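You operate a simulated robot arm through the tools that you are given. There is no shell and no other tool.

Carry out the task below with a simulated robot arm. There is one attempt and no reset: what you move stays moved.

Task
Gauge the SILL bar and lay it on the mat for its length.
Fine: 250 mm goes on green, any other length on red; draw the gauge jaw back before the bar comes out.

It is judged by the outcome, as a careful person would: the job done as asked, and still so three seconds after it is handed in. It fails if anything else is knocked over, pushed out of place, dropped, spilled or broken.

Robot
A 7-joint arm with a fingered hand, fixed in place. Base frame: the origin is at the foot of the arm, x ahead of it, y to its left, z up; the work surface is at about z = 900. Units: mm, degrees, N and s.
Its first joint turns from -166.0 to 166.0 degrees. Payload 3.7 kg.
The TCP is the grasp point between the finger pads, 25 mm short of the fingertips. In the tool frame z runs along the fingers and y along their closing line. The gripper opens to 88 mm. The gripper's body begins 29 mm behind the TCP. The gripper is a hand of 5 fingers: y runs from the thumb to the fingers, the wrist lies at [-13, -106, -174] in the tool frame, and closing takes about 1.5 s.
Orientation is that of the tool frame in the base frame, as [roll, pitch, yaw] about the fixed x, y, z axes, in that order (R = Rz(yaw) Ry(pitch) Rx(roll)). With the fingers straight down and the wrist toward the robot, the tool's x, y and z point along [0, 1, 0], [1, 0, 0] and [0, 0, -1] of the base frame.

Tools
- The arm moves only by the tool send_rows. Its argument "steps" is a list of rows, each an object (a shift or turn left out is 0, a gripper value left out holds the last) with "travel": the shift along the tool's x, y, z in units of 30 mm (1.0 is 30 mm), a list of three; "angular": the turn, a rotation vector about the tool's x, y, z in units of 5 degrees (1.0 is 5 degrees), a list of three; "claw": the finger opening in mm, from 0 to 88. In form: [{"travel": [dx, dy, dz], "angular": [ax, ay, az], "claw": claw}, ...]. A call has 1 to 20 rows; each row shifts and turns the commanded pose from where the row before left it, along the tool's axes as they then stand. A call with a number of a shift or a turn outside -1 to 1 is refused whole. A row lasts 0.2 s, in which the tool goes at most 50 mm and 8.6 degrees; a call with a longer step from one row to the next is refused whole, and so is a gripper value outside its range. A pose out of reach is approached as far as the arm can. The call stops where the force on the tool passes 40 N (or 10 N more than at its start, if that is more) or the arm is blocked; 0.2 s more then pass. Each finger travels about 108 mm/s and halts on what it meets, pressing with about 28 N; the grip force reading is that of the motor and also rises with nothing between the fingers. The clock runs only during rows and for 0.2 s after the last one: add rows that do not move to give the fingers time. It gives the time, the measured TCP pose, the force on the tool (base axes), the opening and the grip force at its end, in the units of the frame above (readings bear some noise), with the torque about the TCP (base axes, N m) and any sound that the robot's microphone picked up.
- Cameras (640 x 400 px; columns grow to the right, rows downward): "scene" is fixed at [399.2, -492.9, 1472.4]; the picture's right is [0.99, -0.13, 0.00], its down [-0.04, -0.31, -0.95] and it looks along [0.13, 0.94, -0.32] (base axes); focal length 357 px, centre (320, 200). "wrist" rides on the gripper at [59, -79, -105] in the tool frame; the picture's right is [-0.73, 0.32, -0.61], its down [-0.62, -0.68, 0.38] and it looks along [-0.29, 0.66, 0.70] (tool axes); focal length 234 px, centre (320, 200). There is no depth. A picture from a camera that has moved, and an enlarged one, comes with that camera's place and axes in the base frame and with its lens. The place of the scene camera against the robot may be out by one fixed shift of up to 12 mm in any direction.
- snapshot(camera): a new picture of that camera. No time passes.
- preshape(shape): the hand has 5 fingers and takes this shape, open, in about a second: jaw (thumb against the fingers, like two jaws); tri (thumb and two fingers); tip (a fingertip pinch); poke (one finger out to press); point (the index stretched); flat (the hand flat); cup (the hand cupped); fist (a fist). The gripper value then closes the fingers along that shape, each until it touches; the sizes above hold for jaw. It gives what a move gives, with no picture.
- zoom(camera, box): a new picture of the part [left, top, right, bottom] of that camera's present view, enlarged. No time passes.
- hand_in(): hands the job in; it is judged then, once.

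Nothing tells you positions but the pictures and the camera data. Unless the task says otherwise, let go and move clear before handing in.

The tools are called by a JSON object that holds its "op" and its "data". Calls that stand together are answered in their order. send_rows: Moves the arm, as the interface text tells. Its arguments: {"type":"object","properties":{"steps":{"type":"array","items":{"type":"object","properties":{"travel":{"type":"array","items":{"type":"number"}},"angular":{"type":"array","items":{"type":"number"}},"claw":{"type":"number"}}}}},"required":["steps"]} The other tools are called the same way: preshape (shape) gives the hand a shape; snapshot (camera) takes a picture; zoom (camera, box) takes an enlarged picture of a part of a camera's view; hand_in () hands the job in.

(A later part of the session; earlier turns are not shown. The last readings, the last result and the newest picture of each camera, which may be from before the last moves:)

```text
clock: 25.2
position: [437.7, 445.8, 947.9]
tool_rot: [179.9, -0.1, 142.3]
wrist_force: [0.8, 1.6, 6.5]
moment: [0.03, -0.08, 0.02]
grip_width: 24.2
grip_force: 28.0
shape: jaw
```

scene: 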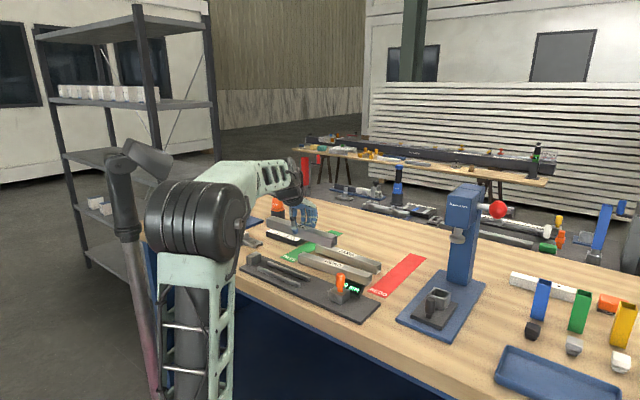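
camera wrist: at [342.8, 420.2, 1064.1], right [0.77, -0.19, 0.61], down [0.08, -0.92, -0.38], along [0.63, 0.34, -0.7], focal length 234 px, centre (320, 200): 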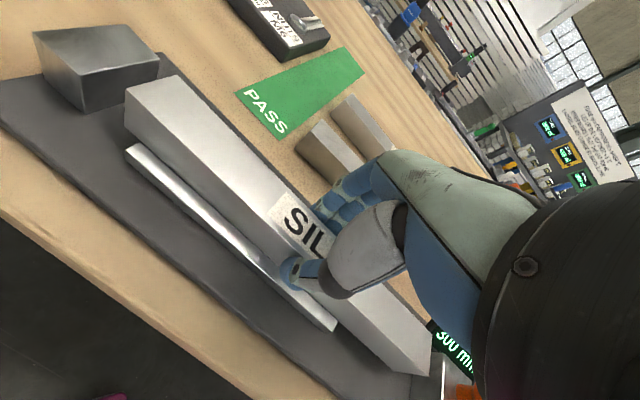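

The bar has touched down on the plate (force rose to 6.5 N at z≈948). I'll ease off 1 mm, open the fingers, and lift the hand straight up.

{"op": "send_rows", "data": {"steps": [{"travel": [0, 0, -0.03]}, {"claw": 30}, {"claw": 38}, {"claw": 46}, {"claw": 52}, {}, {}]}}

{"op": "snapshot", "data": {"camera": "wrist"}}

{"op": "zoom", "data": {"camera": "scene", "box": [240, 230, 368, 310]}}

```text
clock: 26.8
position: [437.4, 444.9, 949.5]
tool_rot: [-179.9, 0.0, 142.4]
wrist_force: [0.2, -0.2, 0.4]
moment: [0.01, 0.0, -0.01]
grip_width: 51.9
grip_force: 0.0
shape: jaw
```

```text
taken
camera wrist: at [343.1, 419.5, 1055.0], right [0.77, -0.19, 0.61], down [0.08, -0.92, -0.38], along [0.63, 0.34, -0.7], focal length 234 px, centre (320, 200)
```

wrist: 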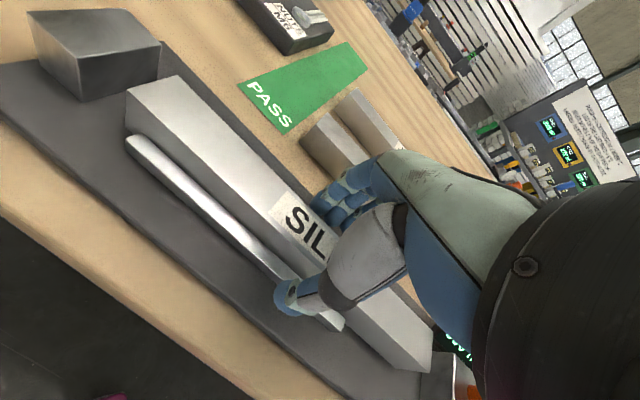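

```text
5.00 times, centred on (304, 270) of scene
camera zoom: at [399.2, -492.9, 1472.4], right [0.99, -0.13, 0.0], down [-0.04, -0.31, -0.95], along [0.13, 0.94, -0.32], focal length 1787 px, centre (400, -150)
```

zoom: 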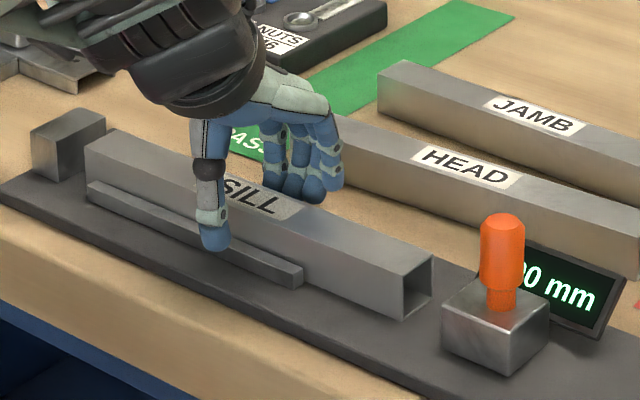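

SILL is seated between the rails and the hand is open. I'll rise straight up, then move along the gauge to above the jaw's orange handle, which I estimate at (564, 318) with its top at z≈990.

{"op": "send_rows", "data": {"steps": [{"travel": [0, 0, -0.2]}, {"travel": [0, 0, -0.4]}, {"travel": [0, 0, -0.8]}, {"travel": [0, 0, -1]}, {"travel": [0, 0, -1]}, {"travel": [0, 0, -1], "angular": [0, 0, 0.36], "claw": 64}, {"travel": [0, 0, -0.4], "angular": [0, 0, 0.55]}, {"angular": [0, 0, 0.55]}, {"travel": [-0.6, 0, 0]}, {"travel": [-1, 0, 0]}, {"travel": [-1, 0, 0]}, {"travel": [-1, 0, 0]}, {"travel": [-1, 0, 0]}, {"travel": [-0.8, 0, 0]}, {"travel": [-0.5, 0, 0]}, {}, {}]}}

{"op": "snapshot", "data": {"camera": "wrist"}}

{"op": "snapshot", "data": {"camera": "scene"}}

```text
clock: 30.4
position: [563.2, 320.9, 1092.7]
tool_rot: [-180.0, 0.0, 135.0]
wrist_force: [-0.8, -0.2, 0.2]
moment: [0.0, 0.0, 0.0]
grip_width: 63.7
grip_force: 0.2
shape: jaw
```

```text
taken
camera wrist: at [465.6, 306.8, 1199.4], right [0.74, -0.28, 0.61], down [-0.04, -0.92, -0.38], along [0.67, 0.26, -0.7], focal length 234 px, centre (320, 200)
```

wrist: 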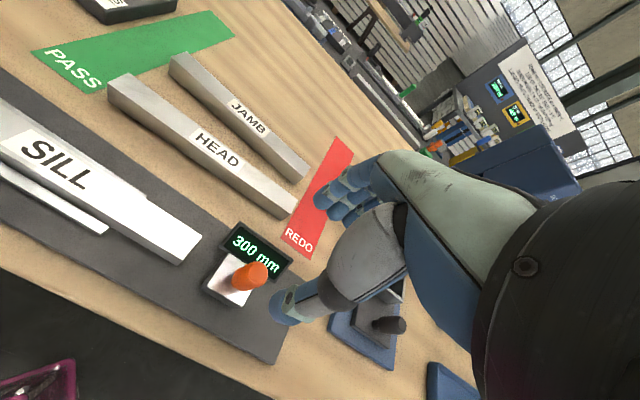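

```text
taken
```

scene: 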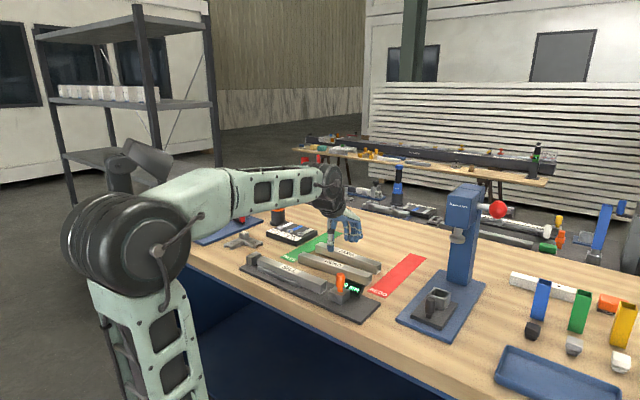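

{"op": "zoom", "data": {"camera": "wrist", "box": [180, 210, 308, 290]}}

{"op": "zoom", "data": {"camera": "scene", "box": [310, 250, 390, 300]}}

```text
5.00 times, centred on (244, 250) of wrist
camera zoom: at [465.6, 306.8, 1199.4], right [0.74, -0.28, 0.61], down [-0.04, -0.92, -0.38], along [0.67, 0.26, -0.7], focal length 1171 px, centre (700, -50)
```

zoom: 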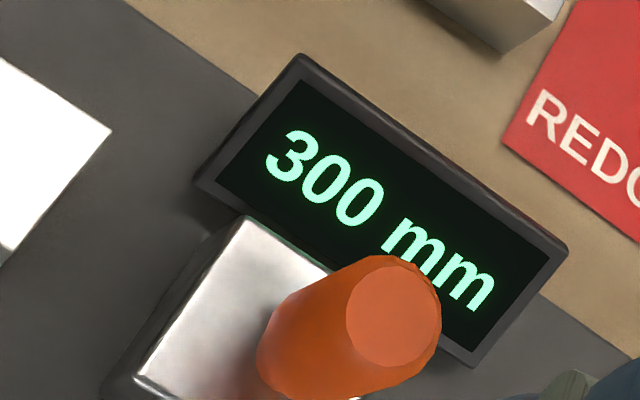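

```text
8.00 times, centred on (350, 275) of scene
camera zoom: at [399.2, -492.9, 1472.4], right [0.99, -0.13, 0.0], down [-0.04, -0.31, -0.95], along [0.13, 0.94, -0.32], focal length 2859 px, centre (80, -400)
```

zoom: 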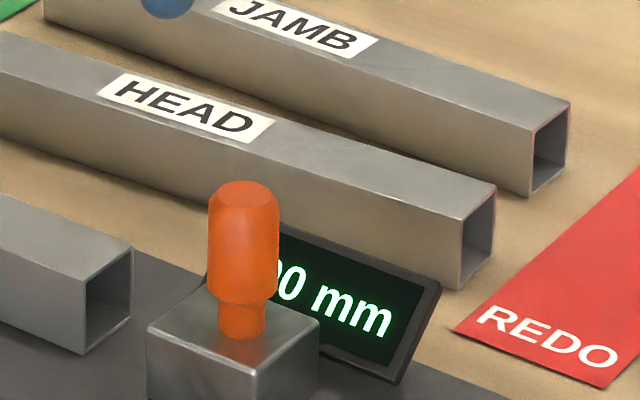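

The handle is almost directly below the hand (offset about 3 mm), with an orange body roughly 23 mm across from z≈953 to 994. The display's top edge is at about z=950, so I'll keep the fingertips above it as I go down and close on the handle.

{"op": "send_rows", "data": {"steps": [{"travel": [-0.1, -0.083, 0.3], "claw": 50}, {"travel": [0, 0, 0.6]}, {"travel": [0, 0, 0.6]}, {"travel": [0, 0, 0.6]}, {"travel": [0, 0, 0.5]}, {"travel": [0, 0, 0.4]}, {}, {}]}}

{"op": "snapshot", "data": {"camera": "wrist"}}

{"op": "zoom", "data": {"camera": "scene", "box": [290, 220, 418, 300]}}

```text
clock: 32.2
position: [563.1, 317.3, 1003.0]
tool_rot: [180.0, 0.0, 135.1]
wrist_force: [-0.6, 0.7, -0.7]
moment: [0.04, 0.0, 0.04]
grip_width: 50.5
grip_force: 0.0
shape: jaw
```

```text
taken
camera wrist: at [465.8, 303.4, 1109.1], right [0.74, -0.29, 0.61], down [-0.04, -0.92, -0.38], along [0.67, 0.26, -0.7], focal length 234 px, centre (320, 200)
```

wrist: 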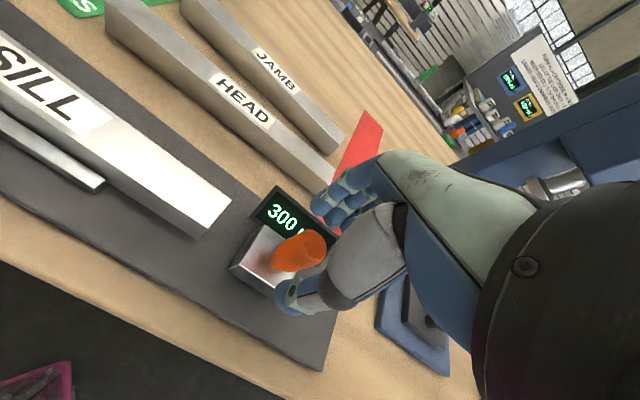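

```text
5.00 times, centred on (354, 260) of scene
camera zoom: at [399.2, -492.9, 1472.4], right [0.99, -0.13, 0.0], down [-0.04, -0.31, -0.95], along [0.13, 0.94, -0.32], focal length 1787 px, centre (150, -100)
```

zoom: 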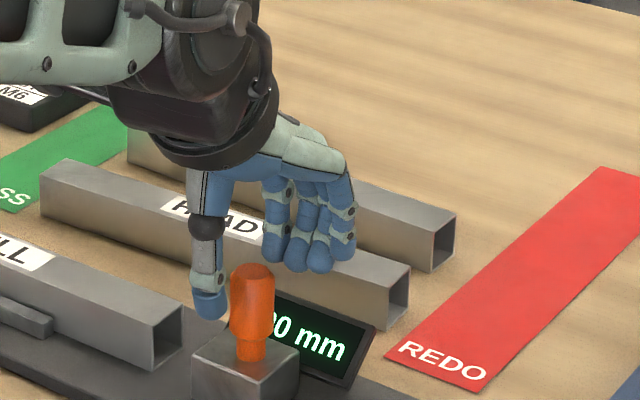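

{"op": "zoom", "data": {"camera": "wrist", "box": [220, 160, 380, 320]}}

```text
2.50 times, centred on (300, 240) of wrist
camera zoom: at [465.8, 303.4, 1109.1], right [0.74, -0.29, 0.61], down [-0.04, -0.92, -0.38], along [0.67, 0.26, -0.7], focal length 585 px, centre (370, 100)
```

zoom: 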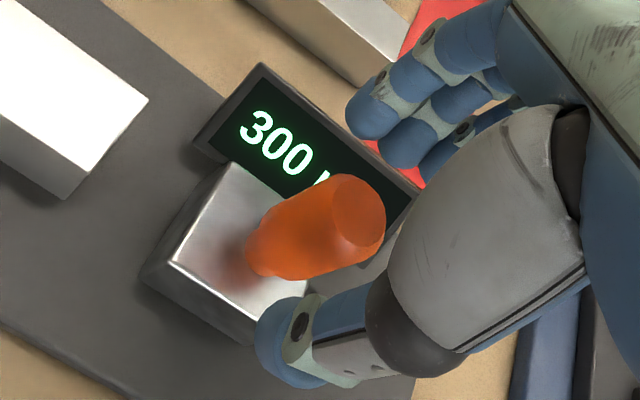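

The handle stands centred between thumb and fingers. I'll go down the last 20 mm and close on it.

{"op": "send_rows", "data": {"steps": [{"travel": [0, 0, 0.4]}, {"travel": [0, 0, 0.25]}, {}, {"claw": 40}, {"claw": 30}, {"claw": 22}, {"claw": 15}, {}, {}, {}, {}, {}]}}

{"op": "snapshot", "data": {"camera": "wrist"}}

{"op": "zoom", "data": {"camera": "scene", "box": [290, 220, 418, 300]}}

```text
clock: 34.8
position: [563.3, 317.2, 984.0]
tool_rot: [180.0, 0.0, 135.1]
wrist_force: [1.0, 0.3, 1.6]
moment: [0.02, 0.0, 0.0]
grip_width: 16.1
grip_force: 0.1
shape: jaw
```

```text
taken
camera wrist: at [465.8, 303.2, 1089.6], right [0.74, -0.29, 0.61], down [-0.04, -0.92, -0.38], along [0.67, 0.26, -0.7], focal length 234 px, centre (320, 200)
```

wrist: 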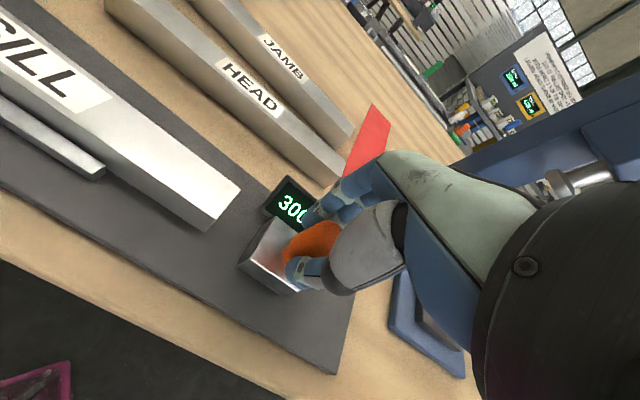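

```text
5.00 times, centred on (354, 260) of scene
camera zoom: at [399.2, -492.9, 1472.4], right [0.99, -0.13, 0.0], down [-0.04, -0.31, -0.95], along [0.13, 0.94, -0.32], focal length 1787 px, centre (150, -100)
```

zoom: 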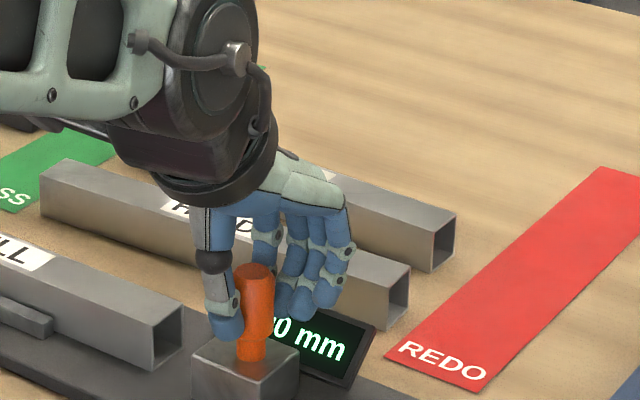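

The fingers haven't pressed on the handle yet (grip force 0.1 N). I'll close further until they grip.

{"op": "send_rows", "data": {"steps": [{"claw": 10}, {"claw": 6}, {"claw": 3}, {}, {}, {}, {}]}}

{"op": "zoom", "data": {"camera": "wrist", "box": [220, 160, 380, 320]}}

{"op": "zoom", "data": {"camera": "scene", "box": [290, 220, 418, 300]}}

```text
clock: 36.4
position: [564.0, 317.3, 982.9]
tool_rot: [179.9, 0.0, 135.0]
wrist_force: [-6.3, -2.8, -5.3]
moment: [-0.04, 0.1, 0.04]
grip_width: 15.7
grip_force: 28.1
shape: jaw
```

```text
2.50 times, centred on (300, 240) of wrist
camera zoom: at [465.6, 303.1, 1089.5], right [0.74, -0.28, 0.61], down [-0.04, -0.92, -0.38], along [0.67, 0.26, -0.7], focal length 585 px, centre (370, 100)
```

zoom: 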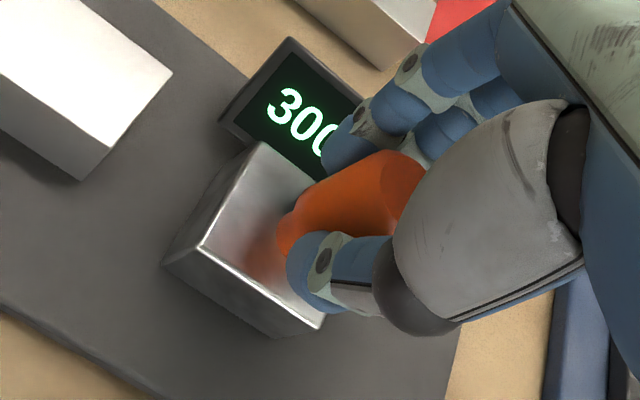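

```text
5.00 times, centred on (354, 260) of scene
camera zoom: at [399.2, -492.9, 1472.4], right [0.99, -0.13, 0.0], down [-0.04, -0.31, -0.95], along [0.13, 0.94, -0.32], focal length 1787 px, centre (150, -100)
```

zoom: 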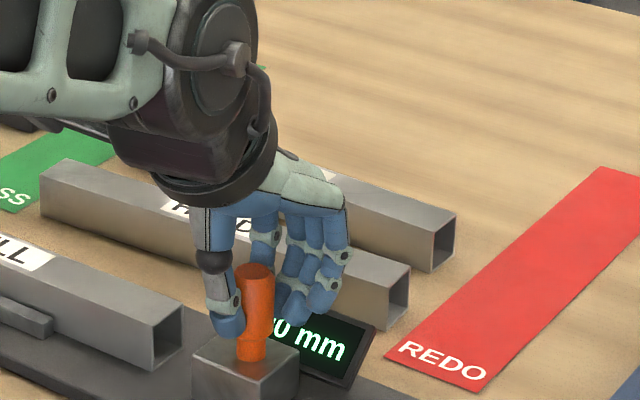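

The handle is gripped. I'll start sliding the jaw toward the bar with a short move and check that it follows.

{"op": "send_rows", "data": {"steps": [{"travel": [0.1, 0, 0]}, {"travel": [0.15, 0, 0]}, {"travel": [0.15, 0, 0]}, {}]}}

{"op": "zoom", "data": {"camera": "scene", "box": [290, 220, 418, 300]}}

{"op": "zoom", "data": {"camera": "wrist", "box": [180, 140, 380, 320]}}

```text
clock: 37.4
position: [553.8, 326.7, 984.3]
tool_rot: [-180.0, 0.0, 135.0]
wrist_force: [-6.8, -7.2, -5.3]
moment: [-0.12, 0.12, -0.01]
grip_width: 15.9
grip_force: 27.5
shape: jaw
```

```text
5.00 times, centred on (354, 260) of scene
camera zoom: at [399.2, -492.9, 1472.4], right [0.99, -0.13, 0.0], down [-0.04, -0.31, -0.95], along [0.13, 0.94, -0.32], focal length 1787 px, centre (150, -100)
```

zoom: 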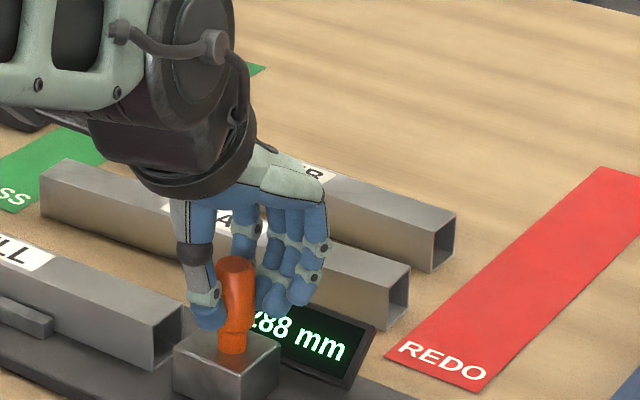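

```text
2.22 times, centred on (280, 230) of wrist
camera zoom: at [456.9, 312.2, 1089.6], right [0.74, -0.29, 0.61], down [-0.04, -0.92, -0.38], along [0.67, 0.26, -0.7], focal length 520 px, centre (409, 133)
```

zoom: 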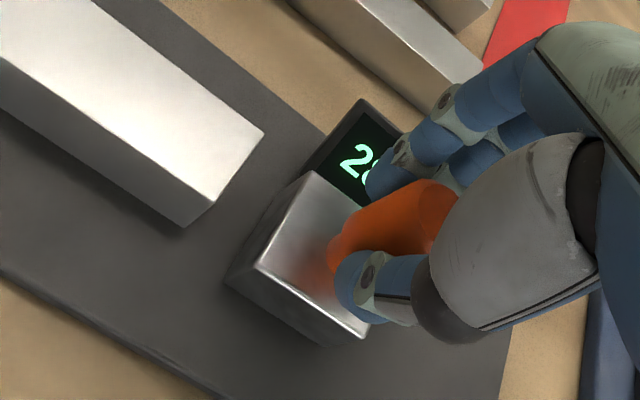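

The jaw follows and the fixed display reads 288 mm. I'll continue toward the bar.

{"op": "send_rows", "data": {"steps": [{"travel": [0.12, 0, 0]}, {"travel": [0.15, 0, 0]}, {"travel": [0.15, 0, 0]}, {"travel": [0.12, 0, 0]}, {}]}}

{"op": "zoom", "data": {"camera": "scene", "box": [270, 230, 398, 310]}}

```text
clock: 38.6
position: [543.4, 337.3, 983.1]
tool_rot: [180.0, 0.0, 135.0]
wrist_force: [-8.0, -8.5, 0.6]
moment: [-0.13, 0.14, 0.0]
grip_width: 15.6
grip_force: 28.0
shape: jaw
```

```text
5.00 times, centred on (334, 270) of scene
camera zoom: at [399.2, -492.9, 1472.4], right [0.99, -0.13, 0.0], down [-0.04, -0.31, -0.95], along [0.13, 0.94, -0.32], focal length 1787 px, centre (250, -150)
```

zoom: 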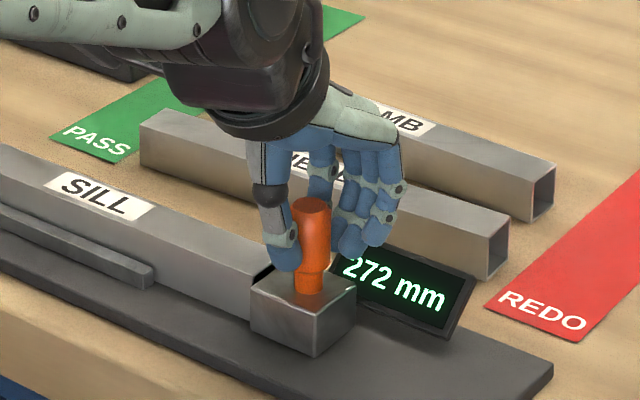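

The display reads 272 mm and the jaw is just about at the bar. I'll continue gently, with a slight sideways correction, pushing the bar up to the anvil.

{"op": "send_rows", "data": {"steps": [{"travel": [0.08, -0.02, 0]}, {"travel": [0.1, -0.02, 0]}, {"travel": [0.1, 0, 0]}, {"travel": [0.1, 0, 0]}, {}]}}

{"op": "zoom", "data": {"camera": "scene", "box": [230, 230, 390, 330]}}

```text
clock: 39.8
position: [535.7, 344.8, 983.4]
tool_rot: [-179.9, 0.1, 135.0]
wrist_force: [0.6, -1.2, -0.3]
moment: [-0.02, 0.0, -0.02]
grip_width: 15.2
grip_force: 27.9
shape: jaw
```

```text
4.00 times, centred on (310, 280) of scene
camera zoom: at [399.2, -492.9, 1472.4], right [0.99, -0.13, 0.0], down [-0.04, -0.31, -0.95], along [0.13, 0.94, -0.32], focal length 1430 px, centre (360, -120)
```

zoom: 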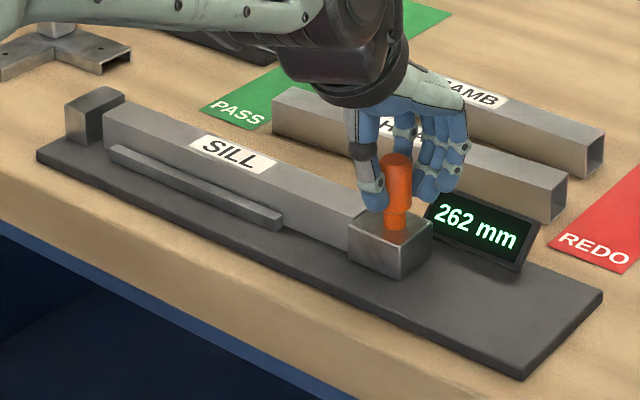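

The display reads 262 mm and the bar is sliding with the jaw. I'll continue toward the anvil in small steps.

{"op": "send_rows", "data": {"steps": [{"travel": [0.08, 0, 0]}, {"travel": [0.08, 0, 0]}, {"travel": [0.08, 0, 0]}, {}]}}

{"op": "zoom", "data": {"camera": "scene", "box": [230, 230, 390, 330]}}

```text
clock: 40.8
position: [529.5, 349.6, 982.3]
tool_rot: [-179.9, -0.1, 135.0]
wrist_force: [-0.8, -2.2, -1.4]
moment: [0.0, -0.02, 0.0]
grip_width: 15.5
grip_force: 27.8
shape: jaw
```

```text
4.00 times, centred on (310, 280) of scene
camera zoom: at [399.2, -492.9, 1472.4], right [0.99, -0.13, 0.0], down [-0.04, -0.31, -0.95], along [0.13, 0.94, -0.32], focal length 1430 px, centre (360, -120)
```

zoom: 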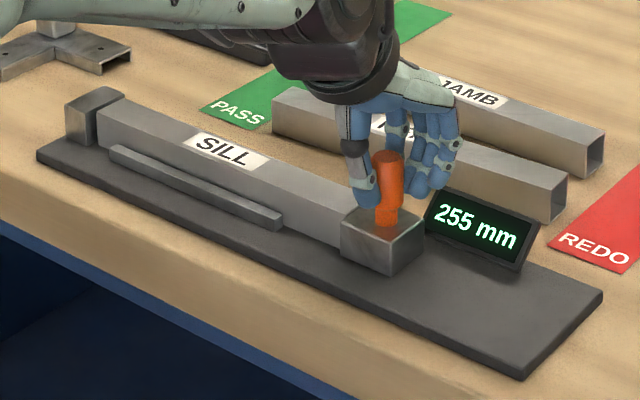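

The display reads 255 mm and still moves freely. I'll use small steps now to feel for the stop at the anvil.

{"op": "send_rows", "data": {"steps": [{"travel": [0.05, 0, 0]}, {"travel": [0.05, 0, 0]}, {}]}}

{"op": "zoom", "data": {"camera": "scene", "box": [230, 230, 390, 330]}}

```text
clock: 41.6
position: [528.1, 350.6, 982.6]
tool_rot: [180.0, 0.1, 135.0]
wrist_force: [0.2, -1.4, -1.0]
moment: [-0.06, -0.06, -0.05]
grip_width: 15.9
grip_force: 28.3
shape: jaw
```

```text
4.00 times, centred on (310, 280) of scene
camera zoom: at [399.2, -492.9, 1472.4], right [0.99, -0.13, 0.0], down [-0.04, -0.31, -0.95], along [0.13, 0.94, -0.32], focal length 1430 px, centre (360, -120)
```

zoom: 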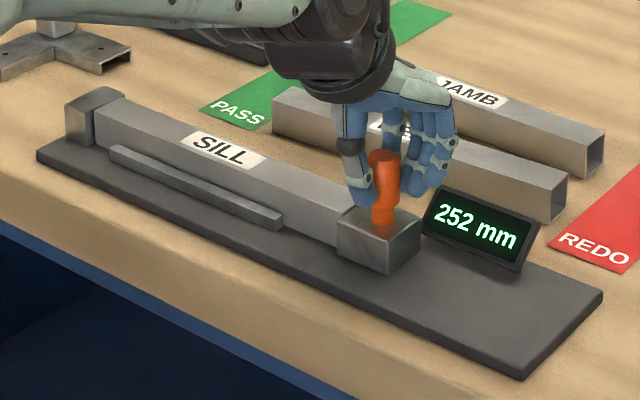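

{"op": "send_rows", "data": {"steps": [{"travel": [0.04, 0, 0]}, {}, {}]}}

{"op": "zoom", "data": {"camera": "scene", "box": [230, 230, 390, 330]}}

```text
clock: 42.4
position: [527.1, 351.0, 982.9]
tool_rot: [-179.9, 0.0, 134.9]
wrist_force: [-0.9, -2.5, -0.6]
moment: [-0.05, 0.03, -0.03]
grip_width: 15.6
grip_force: 27.6
shape: jaw
```

```text
4.00 times, centred on (310, 280) of scene
camera zoom: at [399.2, -492.9, 1472.4], right [0.99, -0.13, 0.0], down [-0.04, -0.31, -0.95], along [0.13, 0.94, -0.32], focal length 1430 px, centre (360, -120)
```

zoom: 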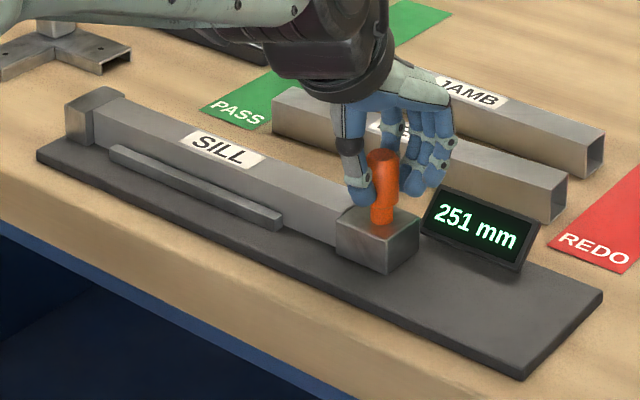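

{"op": "send_rows", "data": {"steps": [{"travel": [0.04, 0, 0]}, {}, {}]}}

{"op": "zoom", "data": {"camera": "scene", "box": [230, 230, 390, 330]}}

```text
clock: 43.2
position: [526.1, 352.5, 983.2]
tool_rot: [180.0, -0.1, 135.0]
wrist_force: [0.2, -5.3, -0.3]
moment: [-0.1, -0.01, -0.03]
grip_width: 15.6
grip_force: 28.4
shape: jaw
```

```text
4.00 times, centred on (310, 280) of scene
camera zoom: at [399.2, -492.9, 1472.4], right [0.99, -0.13, 0.0], down [-0.04, -0.31, -0.95], along [0.13, 0.94, -0.32], focal length 1430 px, centre (360, -120)
```

zoom: 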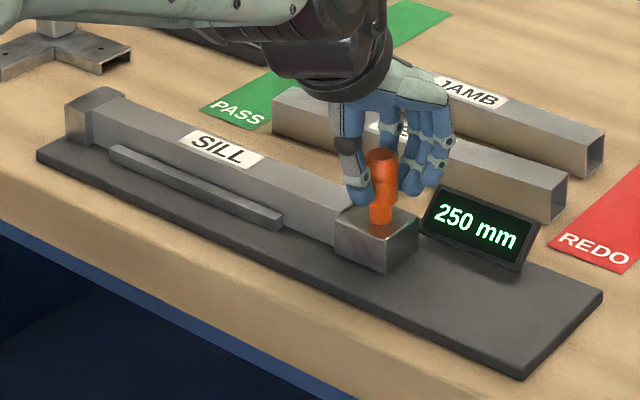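

The display shows 250 mm and force is starting to build. I need to confirm this is the true stop, so I'll press a little more and see whether the reading holds.

{"op": "send_rows", "data": {"steps": [{"travel": [0.05, 0, 0]}, {}, {}]}}

{"op": "zoom", "data": {"camera": "scene", "box": [230, 230, 390, 330]}}

{"op": "zoom", "data": {"camera": "scene", "box": [330, 270, 370, 295]}}

```text
clock: 44.0
position: [525.1, 354.3, 983.6]
tool_rot: [180.0, 0.1, 134.9]
wrist_force: [3.1, -10.8, -3.3]
moment: [-0.16, -0.1, -0.07]
grip_width: 15.3
grip_force: 28.0
shape: jaw
```

```text
4.00 times, centred on (310, 280) of scene
camera zoom: at [399.2, -492.9, 1472.4], right [0.99, -0.13, 0.0], down [-0.04, -0.31, -0.95], along [0.13, 0.94, -0.32], focal length 1430 px, centre (360, -120)
```

zoom: 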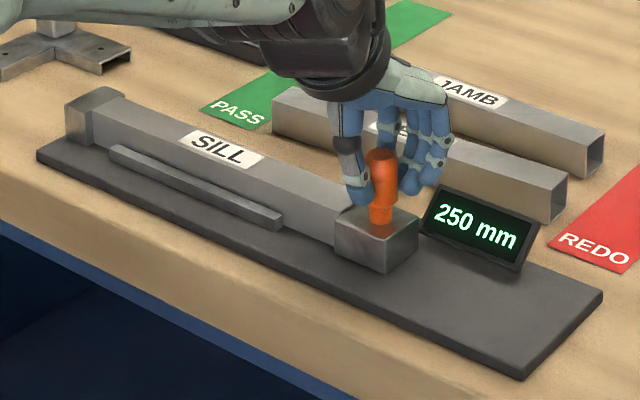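

```text
16.00 times, centred on (350, 282) of scene
camera zoom: at [399.2, -492.9, 1472.4], right [0.99, -0.13, 0.0], down [-0.04, -0.31, -0.95], along [0.13, 0.94, -0.32], focal length 5719 px, centre (-160, -1120)
```

zoom: 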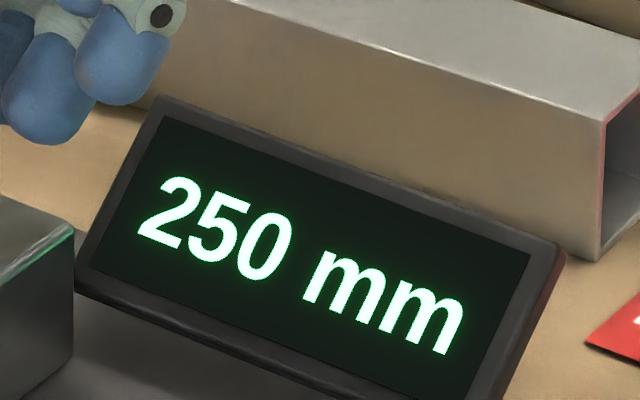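

Force rose to about 10 N along the slide while the reading stayed at 250 mm, which points to a firm stop. I'll press once more and check the contacts at the anvil and the jaw.

{"op": "send_rows", "data": {"steps": [{"travel": [0.04, 0, 0]}, {}, {}]}}

{"op": "zoom", "data": {"camera": "scene", "box": [240, 245, 288, 275]}}

{"op": "zoom", "data": {"camera": "scene", "box": [300, 262, 372, 307]}}

{"op": "snapshot", "data": {"camera": "wrist"}}

```text
clock: 44.8
position: [523.5, 354.8, 982.4]
tool_rot: [-180.0, 0.0, 135.1]
wrist_force: [6.4, -12.5, -3.7]
moment: [-0.19, -0.12, -0.12]
grip_width: 15.5
grip_force: 28.1
shape: jaw
```

```text
13.33 times, centred on (264, 260) of scene
camera zoom: at [399.2, -492.9, 1472.4], right [0.99, -0.13, 0.0], down [-0.04, -0.31, -0.95], along [0.13, 0.94, -0.32], focal length 4766 px, centre (1067, -600)
```

zoom: 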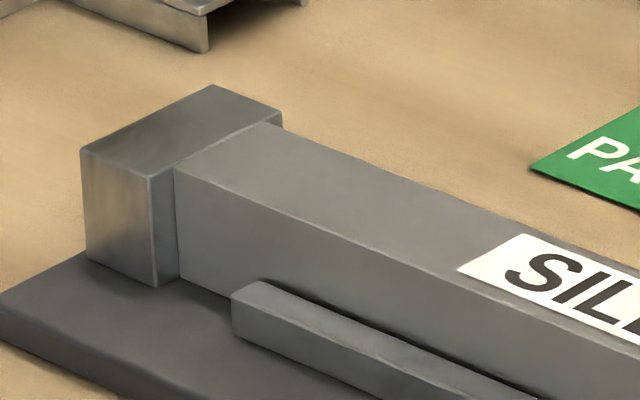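

```text
8.89 times, centred on (336, 284) of scene
camera zoom: at [399.2, -492.9, 1472.4], right [0.99, -0.13, 0.0], down [-0.04, -0.31, -0.95], along [0.13, 0.94, -0.32], focal length 3177 px, centre (178, -551)
```

zoom: 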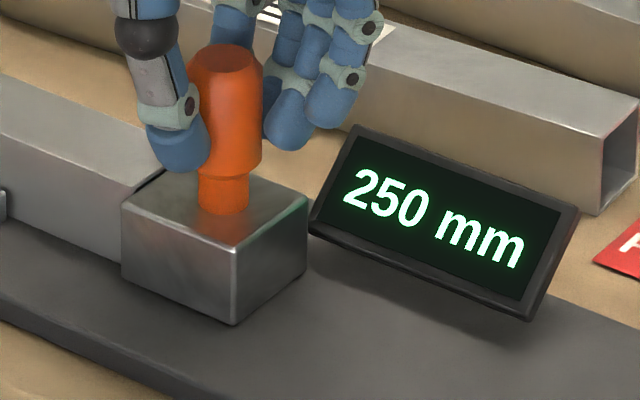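

```text
taken
camera wrist: at [427.2, 340.6, 1089.5], right [0.74, -0.29, 0.61], down [-0.04, -0.92, -0.38], along [0.67, 0.26, -0.7], focal length 234 px, centre (320, 200)
```

wrist: 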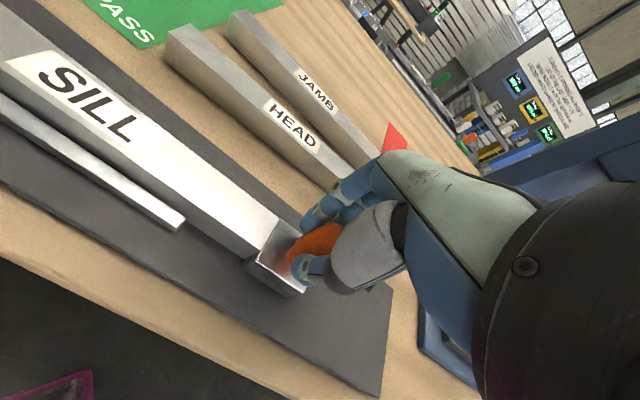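

The reading holds at 250 mm under about 13 N, with the bar flat against both anvil and jaw, so SILL is 250 mm and goes on the green PASS mat. Now I'll draw the jaw back before touching the bar.

{"op": "send_rows", "data": {"steps": [{"travel": [-0.1, 0, 0]}, {"travel": [-0.15, 0, 0]}, {"travel": [-0.2, 0, 0]}, {"travel": [-0.2, 0, 0]}, {"travel": [-0.2, 0, 0]}, {"travel": [-0.2, 0, 0]}, {"travel": [-0.2, 0, 0]}, {"travel": [-0.2, 0, 0]}, {"travel": [-0.15, 0, 0]}, {}]}}

{"op": "zoom", "data": {"camera": "scene", "box": [230, 230, 390, 330]}}

```text
clock: 47.0
position: [557.9, 320.8, 982.3]
tool_rot: [180.0, 0.0, 135.0]
wrist_force: [-0.3, 0.4, 0.5]
moment: [0.01, -0.05, -0.02]
grip_width: 15.5
grip_force: 27.7
shape: jaw
```

```text
4.00 times, centred on (310, 280) of scene
camera zoom: at [399.2, -492.9, 1472.4], right [0.99, -0.13, 0.0], down [-0.04, -0.31, -0.95], along [0.13, 0.94, -0.32], focal length 1430 px, centre (360, -120)
```

zoom: 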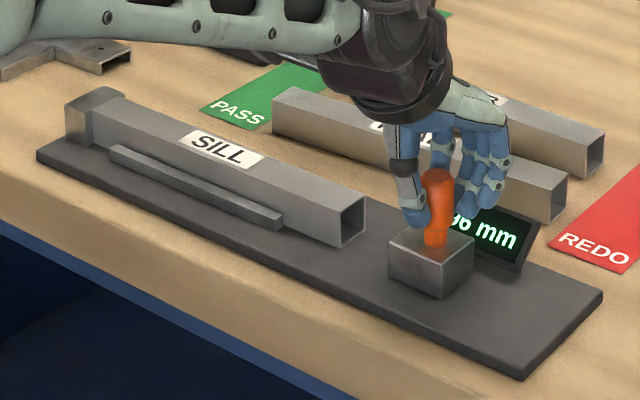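

The jaw has drawn back to about 296 mm and SILL stayed put against the anvil. I'll take it the last few mm to its starting position, then let go of the handle.

{"op": "send_rows", "data": {"steps": [{"travel": [-0.06, 0, 0]}, {"travel": [-0.06, 0, 0]}, {}]}}

{"op": "zoom", "data": {"camera": "scene", "box": [290, 230, 418, 310]}}

{"op": "zoom", "data": {"camera": "wrist", "box": [220, 160, 380, 320]}}

```text
clock: 47.8
position: [560.8, 319.6, 982.4]
tool_rot: [-180.0, 0.1, 135.0]
wrist_force: [-3.3, -2.6, -1.5]
moment: [-0.05, 0.06, -0.05]
grip_width: 15.4
grip_force: 27.9
shape: jaw
```

```text
5.00 times, centred on (354, 270) of scene
camera zoom: at [399.2, -492.9, 1472.4], right [0.99, -0.13, 0.0], down [-0.04, -0.31, -0.95], along [0.13, 0.94, -0.32], focal length 1787 px, centre (150, -150)
```

zoom: 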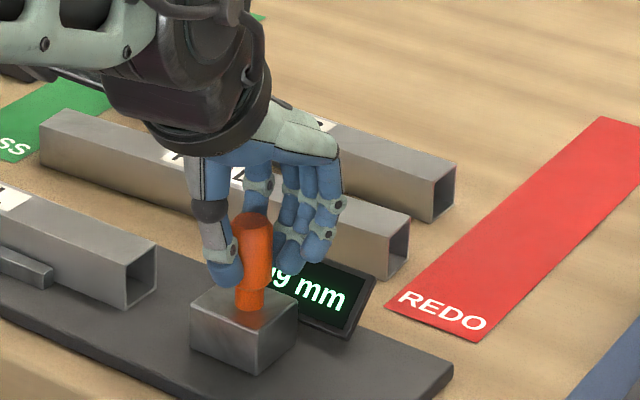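

```text
2.50 times, centred on (300, 240) of wrist
camera zoom: at [462.9, 304.8, 1089.4], right [0.74, -0.28, 0.61], down [-0.04, -0.92, -0.38], along [0.67, 0.26, -0.7], focal length 585 px, centre (370, 100)
```

zoom: 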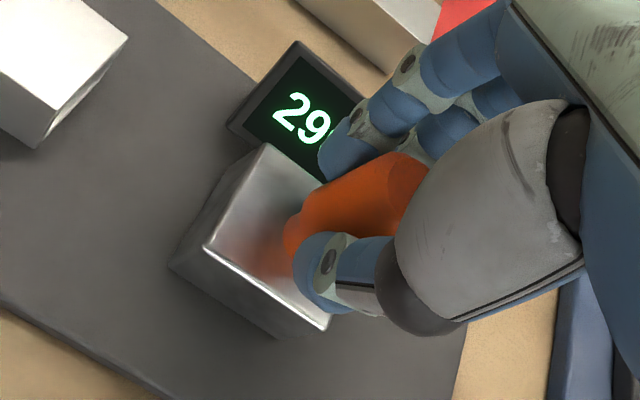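

It reads 299 mm; I'll give it one more mm, then open and rise clear of the handle.

{"op": "send_rows", "data": {"steps": [{"travel": [-0.04, 0, 0]}, {}, {"claw": 22}, {"claw": 32}, {"claw": 42}, {"claw": 50}, {}, {}, {"travel": [0, 0, -0.2]}, {"travel": [0, 0, -0.4]}, {"travel": [0, 0, -0.8]}, {"travel": [0, 0, -1]}, {"travel": [0, 0, -1]}, {"claw": 64}, {}]}}

{"op": "snapshot", "data": {"camera": "wrist"}}

{"op": "zoom", "data": {"camera": "scene", "box": [230, 220, 390, 320]}}

```text
clock: 51.0
position: [562.8, 317.1, 1083.6]
tool_rot: [-180.0, -0.1, 135.1]
wrist_force: [0.2, 0.3, 0.1]
moment: [-0.01, 0.01, -0.02]
grip_width: 63.6
grip_force: 0.1
shape: jaw
```

```text
taken
camera wrist: at [464.3, 303.9, 1190.3], right [0.74, -0.28, 0.61], down [-0.04, -0.92, -0.38], along [0.67, 0.26, -0.7], focal length 234 px, centre (320, 200)
```

wrist: 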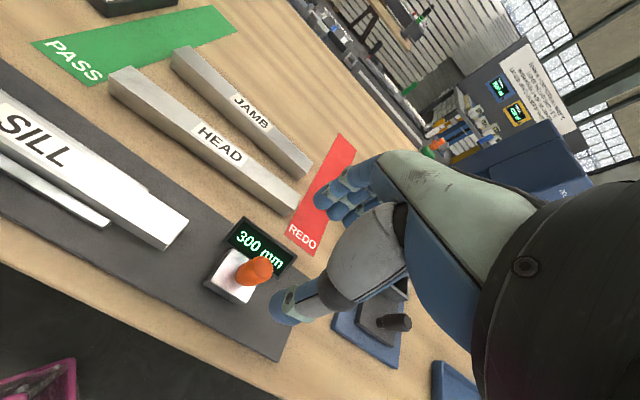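

```text
4.00 times, centred on (310, 270) of scene
camera zoom: at [399.2, -492.9, 1472.4], right [0.99, -0.13, 0.0], down [-0.04, -0.31, -0.95], along [0.13, 0.94, -0.32], focal length 1430 px, centre (360, -80)
```

zoom: 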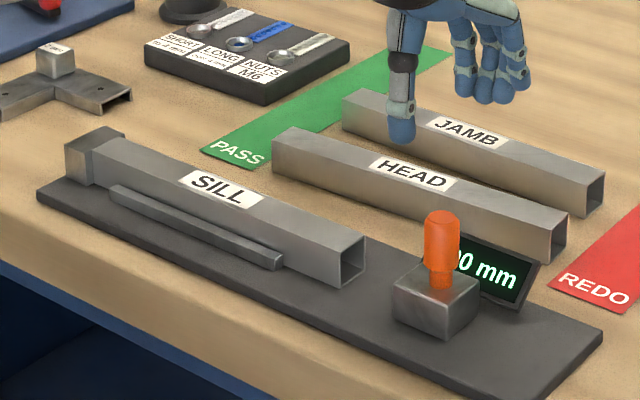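

The display is back at 300 mm, the jaw is clear and SILL is still in the gauge. The green mat is about 300×60 mm and lies across the bars' direction, so SILL should go on it lengthwise, turned 90°. Before picking the bar up, I'll test with the hand empty that the arm can reach that orientation over the mat, and look at the clearances there.

{"op": "send_rows", "data": {"steps": [{"travel": [0.3, 0.25, -0.4]}, {"travel": [0.6, 0.55, -0.4]}, {"travel": [0.85, 0.75, -0.2]}, {"travel": [0.85, 0.75, 0]}, {"travel": [0.85, 0.75, 0]}, {"travel": [0.85, 0.75, 0]}, {"travel": [0.85, 0.75, 0]}, {"travel": [0.85, 0.75, 0]}, {"travel": [0.85, 0.75, 0]}, {"travel": [0.85, 0.75, 0]}, {"travel": [0.85, 0.75, 0]}, {"travel": [0.8, 0.7, 0]}, {}, {}]}}

{"op": "snapshot", "data": {"camera": "wrist"}}

{"op": "snapshot", "data": {"camera": "scene"}}

```text
clock: 54.0
position: [536.4, 692.7, 1115.6]
tool_rot: [180.0, 0.1, 135.0]
wrist_force: [-1.2, 0.1, -0.8]
moment: [-0.02, 0.0, 0.02]
grip_width: 63.5
grip_force: 0.0
shape: jaw
```

```text
taken
camera wrist: at [438.8, 678.5, 1221.5], right [0.74, -0.28, 0.61], down [-0.04, -0.92, -0.38], along [0.67, 0.26, -0.7], focal length 234 px, centre (320, 200)
```

wrist: 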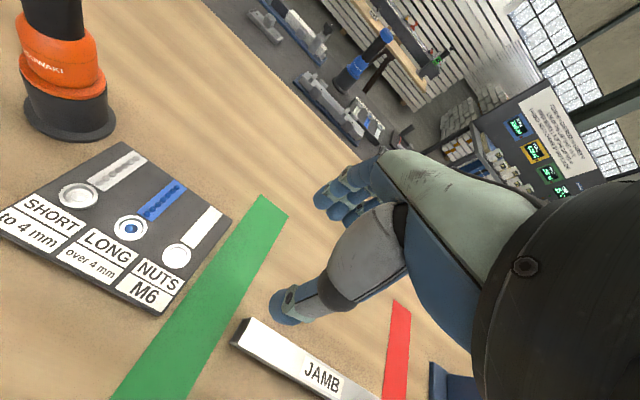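

```text
taken
```

scene: 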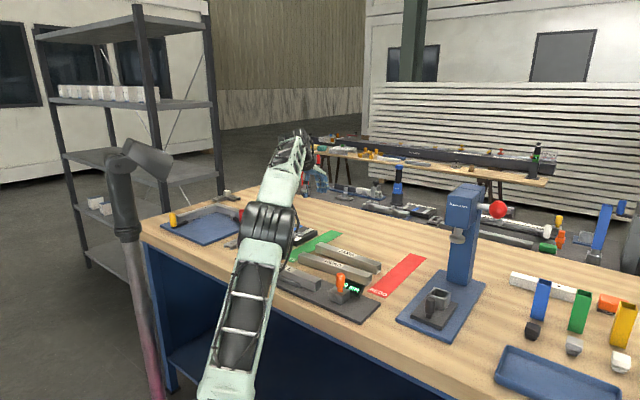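

{"op": "zoom", "data": {"camera": "wrist", "box": [100, 190, 308, 320]}}

{"op": "zoom", "data": {"camera": "scene", "box": [255, 205, 383, 285]}}

```text
3.08 times, centred on (204, 255) of wrist
camera zoom: at [438.8, 678.5, 1221.5], right [0.74, -0.28, 0.61], down [-0.04, -0.92, -0.38], along [0.67, 0.26, -0.7], focal length 720 px, centre (677, 31)
```

zoom: 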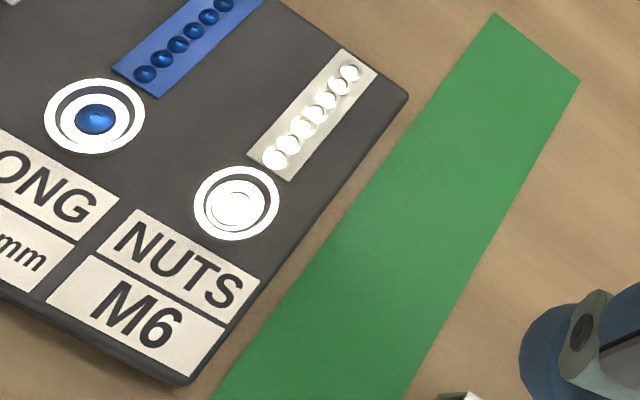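

```text
5.00 times, centred on (319, 245) of scene
camera zoom: at [399.2, -492.9, 1472.4], right [0.99, -0.13, 0.0], down [-0.04, -0.31, -0.95], along [0.13, 0.94, -0.32], focal length 1787 px, centre (325, -25)
```

zoom: 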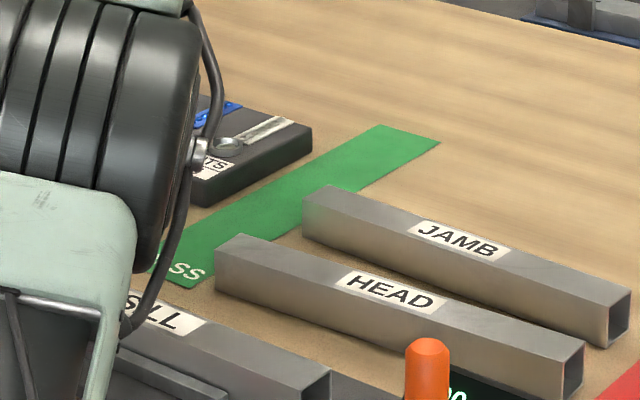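

Clearances at the mat: the parts tray (about 25 mm tall) starts 11 mm left of the mat, and JAMB's left end is about 7 mm right of it. Both are workable with a small opening and careful positioning. Now I'll test turning the hand 83° here with nothing in it.

{"op": "send_rows", "data": {"steps": [{"angular": [0, 0, 0.5]}, {"angular": [0, 0, 1]}, {"angular": [0, 0, 1]}, {"angular": [0, 0, 1]}, {"angular": [0, 0, 1]}, {"angular": [0, 0, 1]}, {"angular": [0, 0, 1]}, {"angular": [0, 0, 1]}, {"angular": [0, 0, 1]}, {"angular": [0, 0, 1]}, {"angular": [0, 0, 1]}, {"angular": [0, 0, 1]}, {"angular": [0, 0, 1]}, {"angular": [0, 0, 1]}, {"angular": [0, 0, 1]}, {"angular": [0, 0, 1]}, {"angular": [0, 0, 1]}, {}, {}]}}

{"op": "snapshot", "data": {"camera": "wrist"}}

{"op": "snapshot", "data": {"camera": "scene"}}

```text
clock: 58.0
position: [513.1, 641.1, 1075.9]
tool_rot: [-179.9, 0.0, 60.0]
wrist_force: [-1.0, -0.2, 1.2]
moment: [0.0, 0.01, 0.02]
grip_width: 63.6
grip_force: 0.0
shape: jaw
out of reach, approached as far as the arm can: row 8, 9, 10, 11, 12, 13, 14, 15, 16
```

```text
taken
camera wrist: at [474.5, 731.7, 1182.5], right [-0.08, -0.79, 0.61], down [-0.9, -0.2, -0.38], along [0.42, -0.58, -0.7], focal length 234 px, centre (320, 200)
```

wrist: 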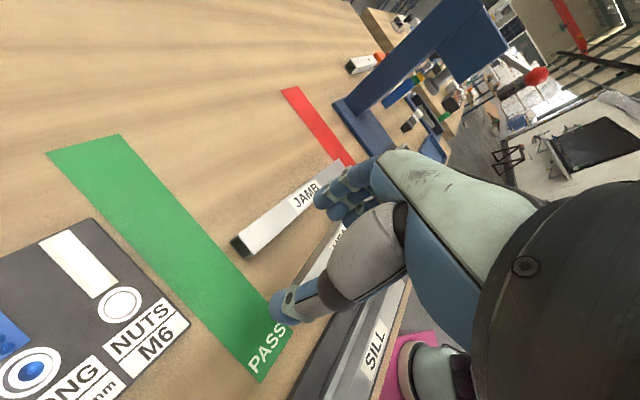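

```text
taken
```

scene: 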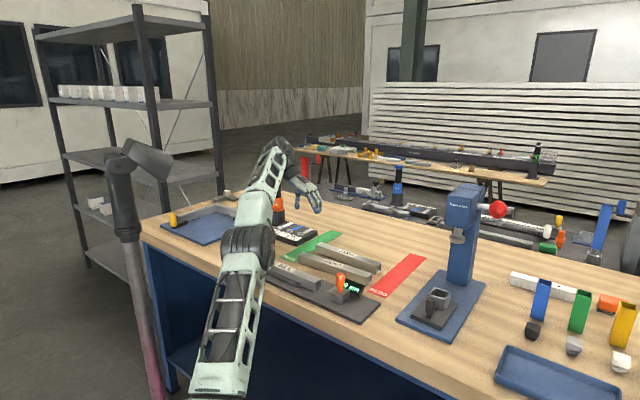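

At full turn the arm hit its reach limit: it pulled in to (513, 641, 1076) and stopped at yaw 60. A pose nearer the base and lower should be easier, so I'll test above the near half of the mat.

{"op": "send_rows", "data": {"steps": [{"travel": [-0.5, 0, 0.3]}, {"travel": [-0.5, 0, 0.3]}, {"travel": [-0.5, 0, 0.3]}, {"travel": [-0.5, 0, 0.3]}, {}, {}]}}

{"op": "snapshot", "data": {"camera": "scene"}}

```text
clock: 59.4
position: [482.1, 587.2, 1041.1]
tool_rot: [-179.9, 0.0, 59.9]
wrist_force: [-0.4, 0.3, -0.2]
moment: [-0.01, 0.0, -0.01]
grip_width: 63.6
grip_force: 0.1
shape: jaw
```

```text
taken
```

scene: 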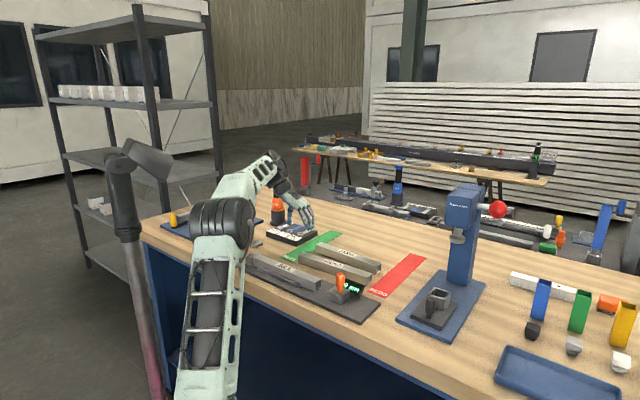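

The commanded pose follows the reached one, which is clear now. Here I'll finish the turn to yaw 52.4, then probe outward along the mat at a lower height.

{"op": "send_rows", "data": {"steps": [{"angular": [0, 0, 0.5]}, {"angular": [0, 0, 0.5]}, {"angular": [0, 0, 0.5]}, {}]}}

```text
clock: 60.4
position: [484.2, 587.9, 1040.6]
tool_rot: [180.0, 0.0, 52.5]
wrist_force: [-0.1, 0.5, 0.1]
moment: [-0.02, 0.0, 0.02]
grip_width: 63.6
grip_force: 0.0
shape: jaw
```

{"op": "send_rows", "data": {"steps": [{"travel": [0.6, -0.174, 0.33]}, {"travel": [0.6, -0.174, 0.33]}, {"travel": [0.6, -0.174, 0.33]}, {"travel": [0.6, -0.174, 0.33]}, {}, {}]}}

{"op": "snapshot", "data": {"camera": "wrist"}}

{"op": "snapshot", "data": {"camera": "scene"}}

```text
clock: 61.8
position: [510.9, 659.0, 1000.4]
tool_rot: [180.0, 0.0, 52.5]
wrist_force: [-0.3, -0.7, 0.1]
moment: [0.03, 0.01, 0.01]
grip_width: 63.6
grip_force: 0.0
shape: jaw
```

```text
taken
camera wrist: at [483.8, 753.1, 1107.3], right [-0.19, -0.77, 0.61], down [-0.92, -0.08, -0.38], along [0.34, -0.63, -0.7], focal length 234 px, centre (320, 200)
```

wrist: 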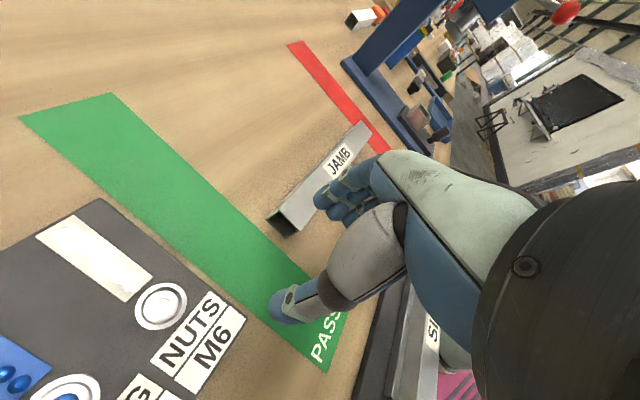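

```text
taken
```

scene: 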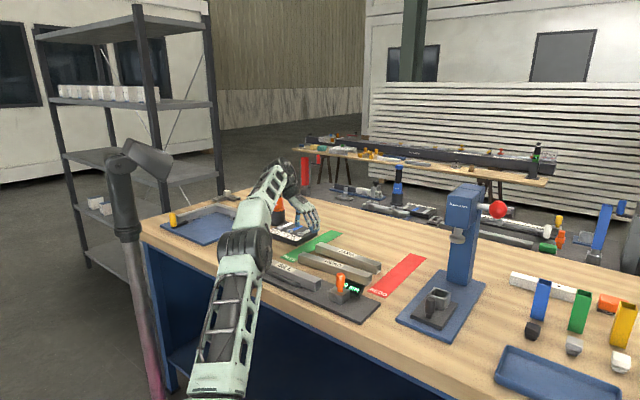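

This is reachable at z=1000. I'll probe another 40 mm along the mat at the same height.

{"op": "send_rows", "data": {"steps": [{"travel": [0.33, 0.043, 0]}, {"travel": [0.33, 0.043, 0]}, {"travel": [0.33, 0.043, 0]}, {"travel": [0.33, 0.043, 0]}, {}]}}

{"op": "snapshot", "data": {"camera": "wrist"}}

```text
clock: 63.0
position: [518.4, 664.7, 1001.3]
tool_rot: [-179.9, 0.0, 52.5]
wrist_force: [0.2, 0.6, -0.2]
moment: [-0.03, 0.02, 0.02]
grip_width: 63.8
grip_force: 0.1
shape: jaw
out of reach, approached as far as the arm can: row 2, 3, 4
```

```text
taken
camera wrist: at [491.4, 760.6, 1107.3], right [-0.19, -0.77, 0.61], down [-0.92, -0.08, -0.38], along [0.34, -0.63, -0.7], focal length 234 px, centre (320, 200)
```

wrist: 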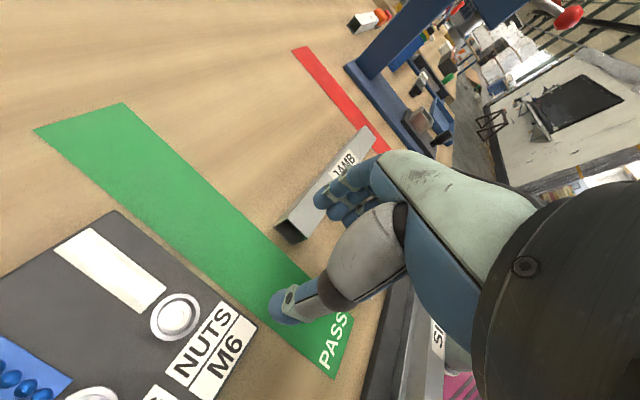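

At this height the limit along the mat is about p=210 mm from the gauge line, which fits a wrist-reach radius of about 836 mm. If I grip SILL about 52 mm off its centre, the hand can set it down from the mat's near half while the bar still lies fully on the mat. I'll move the empty hand to that placement hover to confirm reach and clearances.

{"op": "send_rows", "data": {"steps": [{"travel": [-0.41, -0.12, 0]}, {"travel": [-0.41, -0.12, 0]}, {"travel": [-0.41, -0.12, 0]}, {}, {}]}}

{"op": "snapshot", "data": {"camera": "wrist"}}

{"op": "zoom", "data": {"camera": "scene", "box": [235, 190, 395, 290]}}

```text
clock: 64.2
position: [486.7, 643.0, 1001.9]
tool_rot: [-180.0, 0.0, 52.6]
wrist_force: [-0.8, -0.3, -0.6]
moment: [0.01, -0.02, 0.02]
grip_width: 63.5
grip_force: 0.0
shape: jaw
```

```text
taken
camera wrist: at [459.8, 738.6, 1107.7], right [-0.19, -0.77, 0.61], down [-0.92, -0.08, -0.38], along [0.34, -0.63, -0.7], focal length 234 px, centre (320, 200)
```

wrist: 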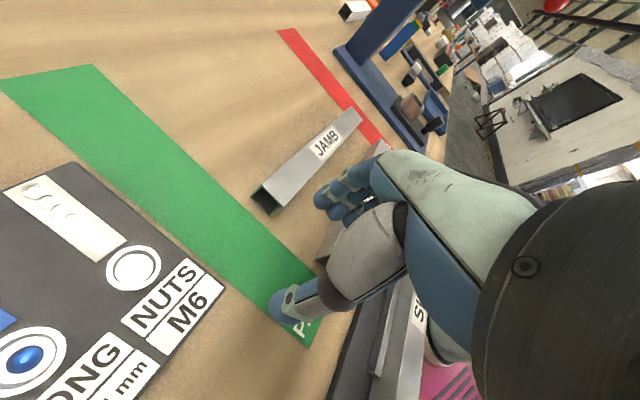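

```text
4.00 times, centred on (315, 240) of scene
camera zoom: at [399.2, -492.9, 1472.4], right [0.99, -0.13, 0.0], down [-0.04, -0.31, -0.95], along [0.13, 0.94, -0.32], focal length 1430 px, centre (340, 40)
```

zoom: 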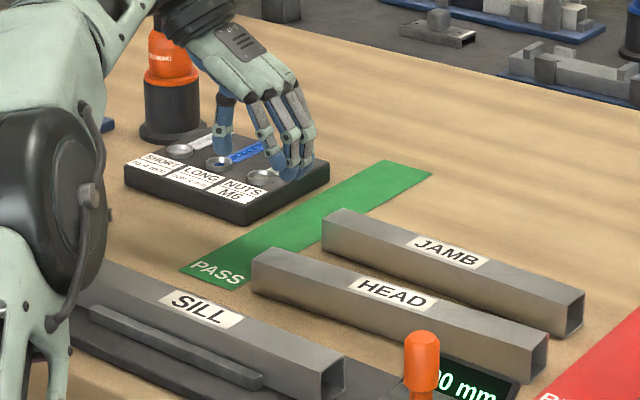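

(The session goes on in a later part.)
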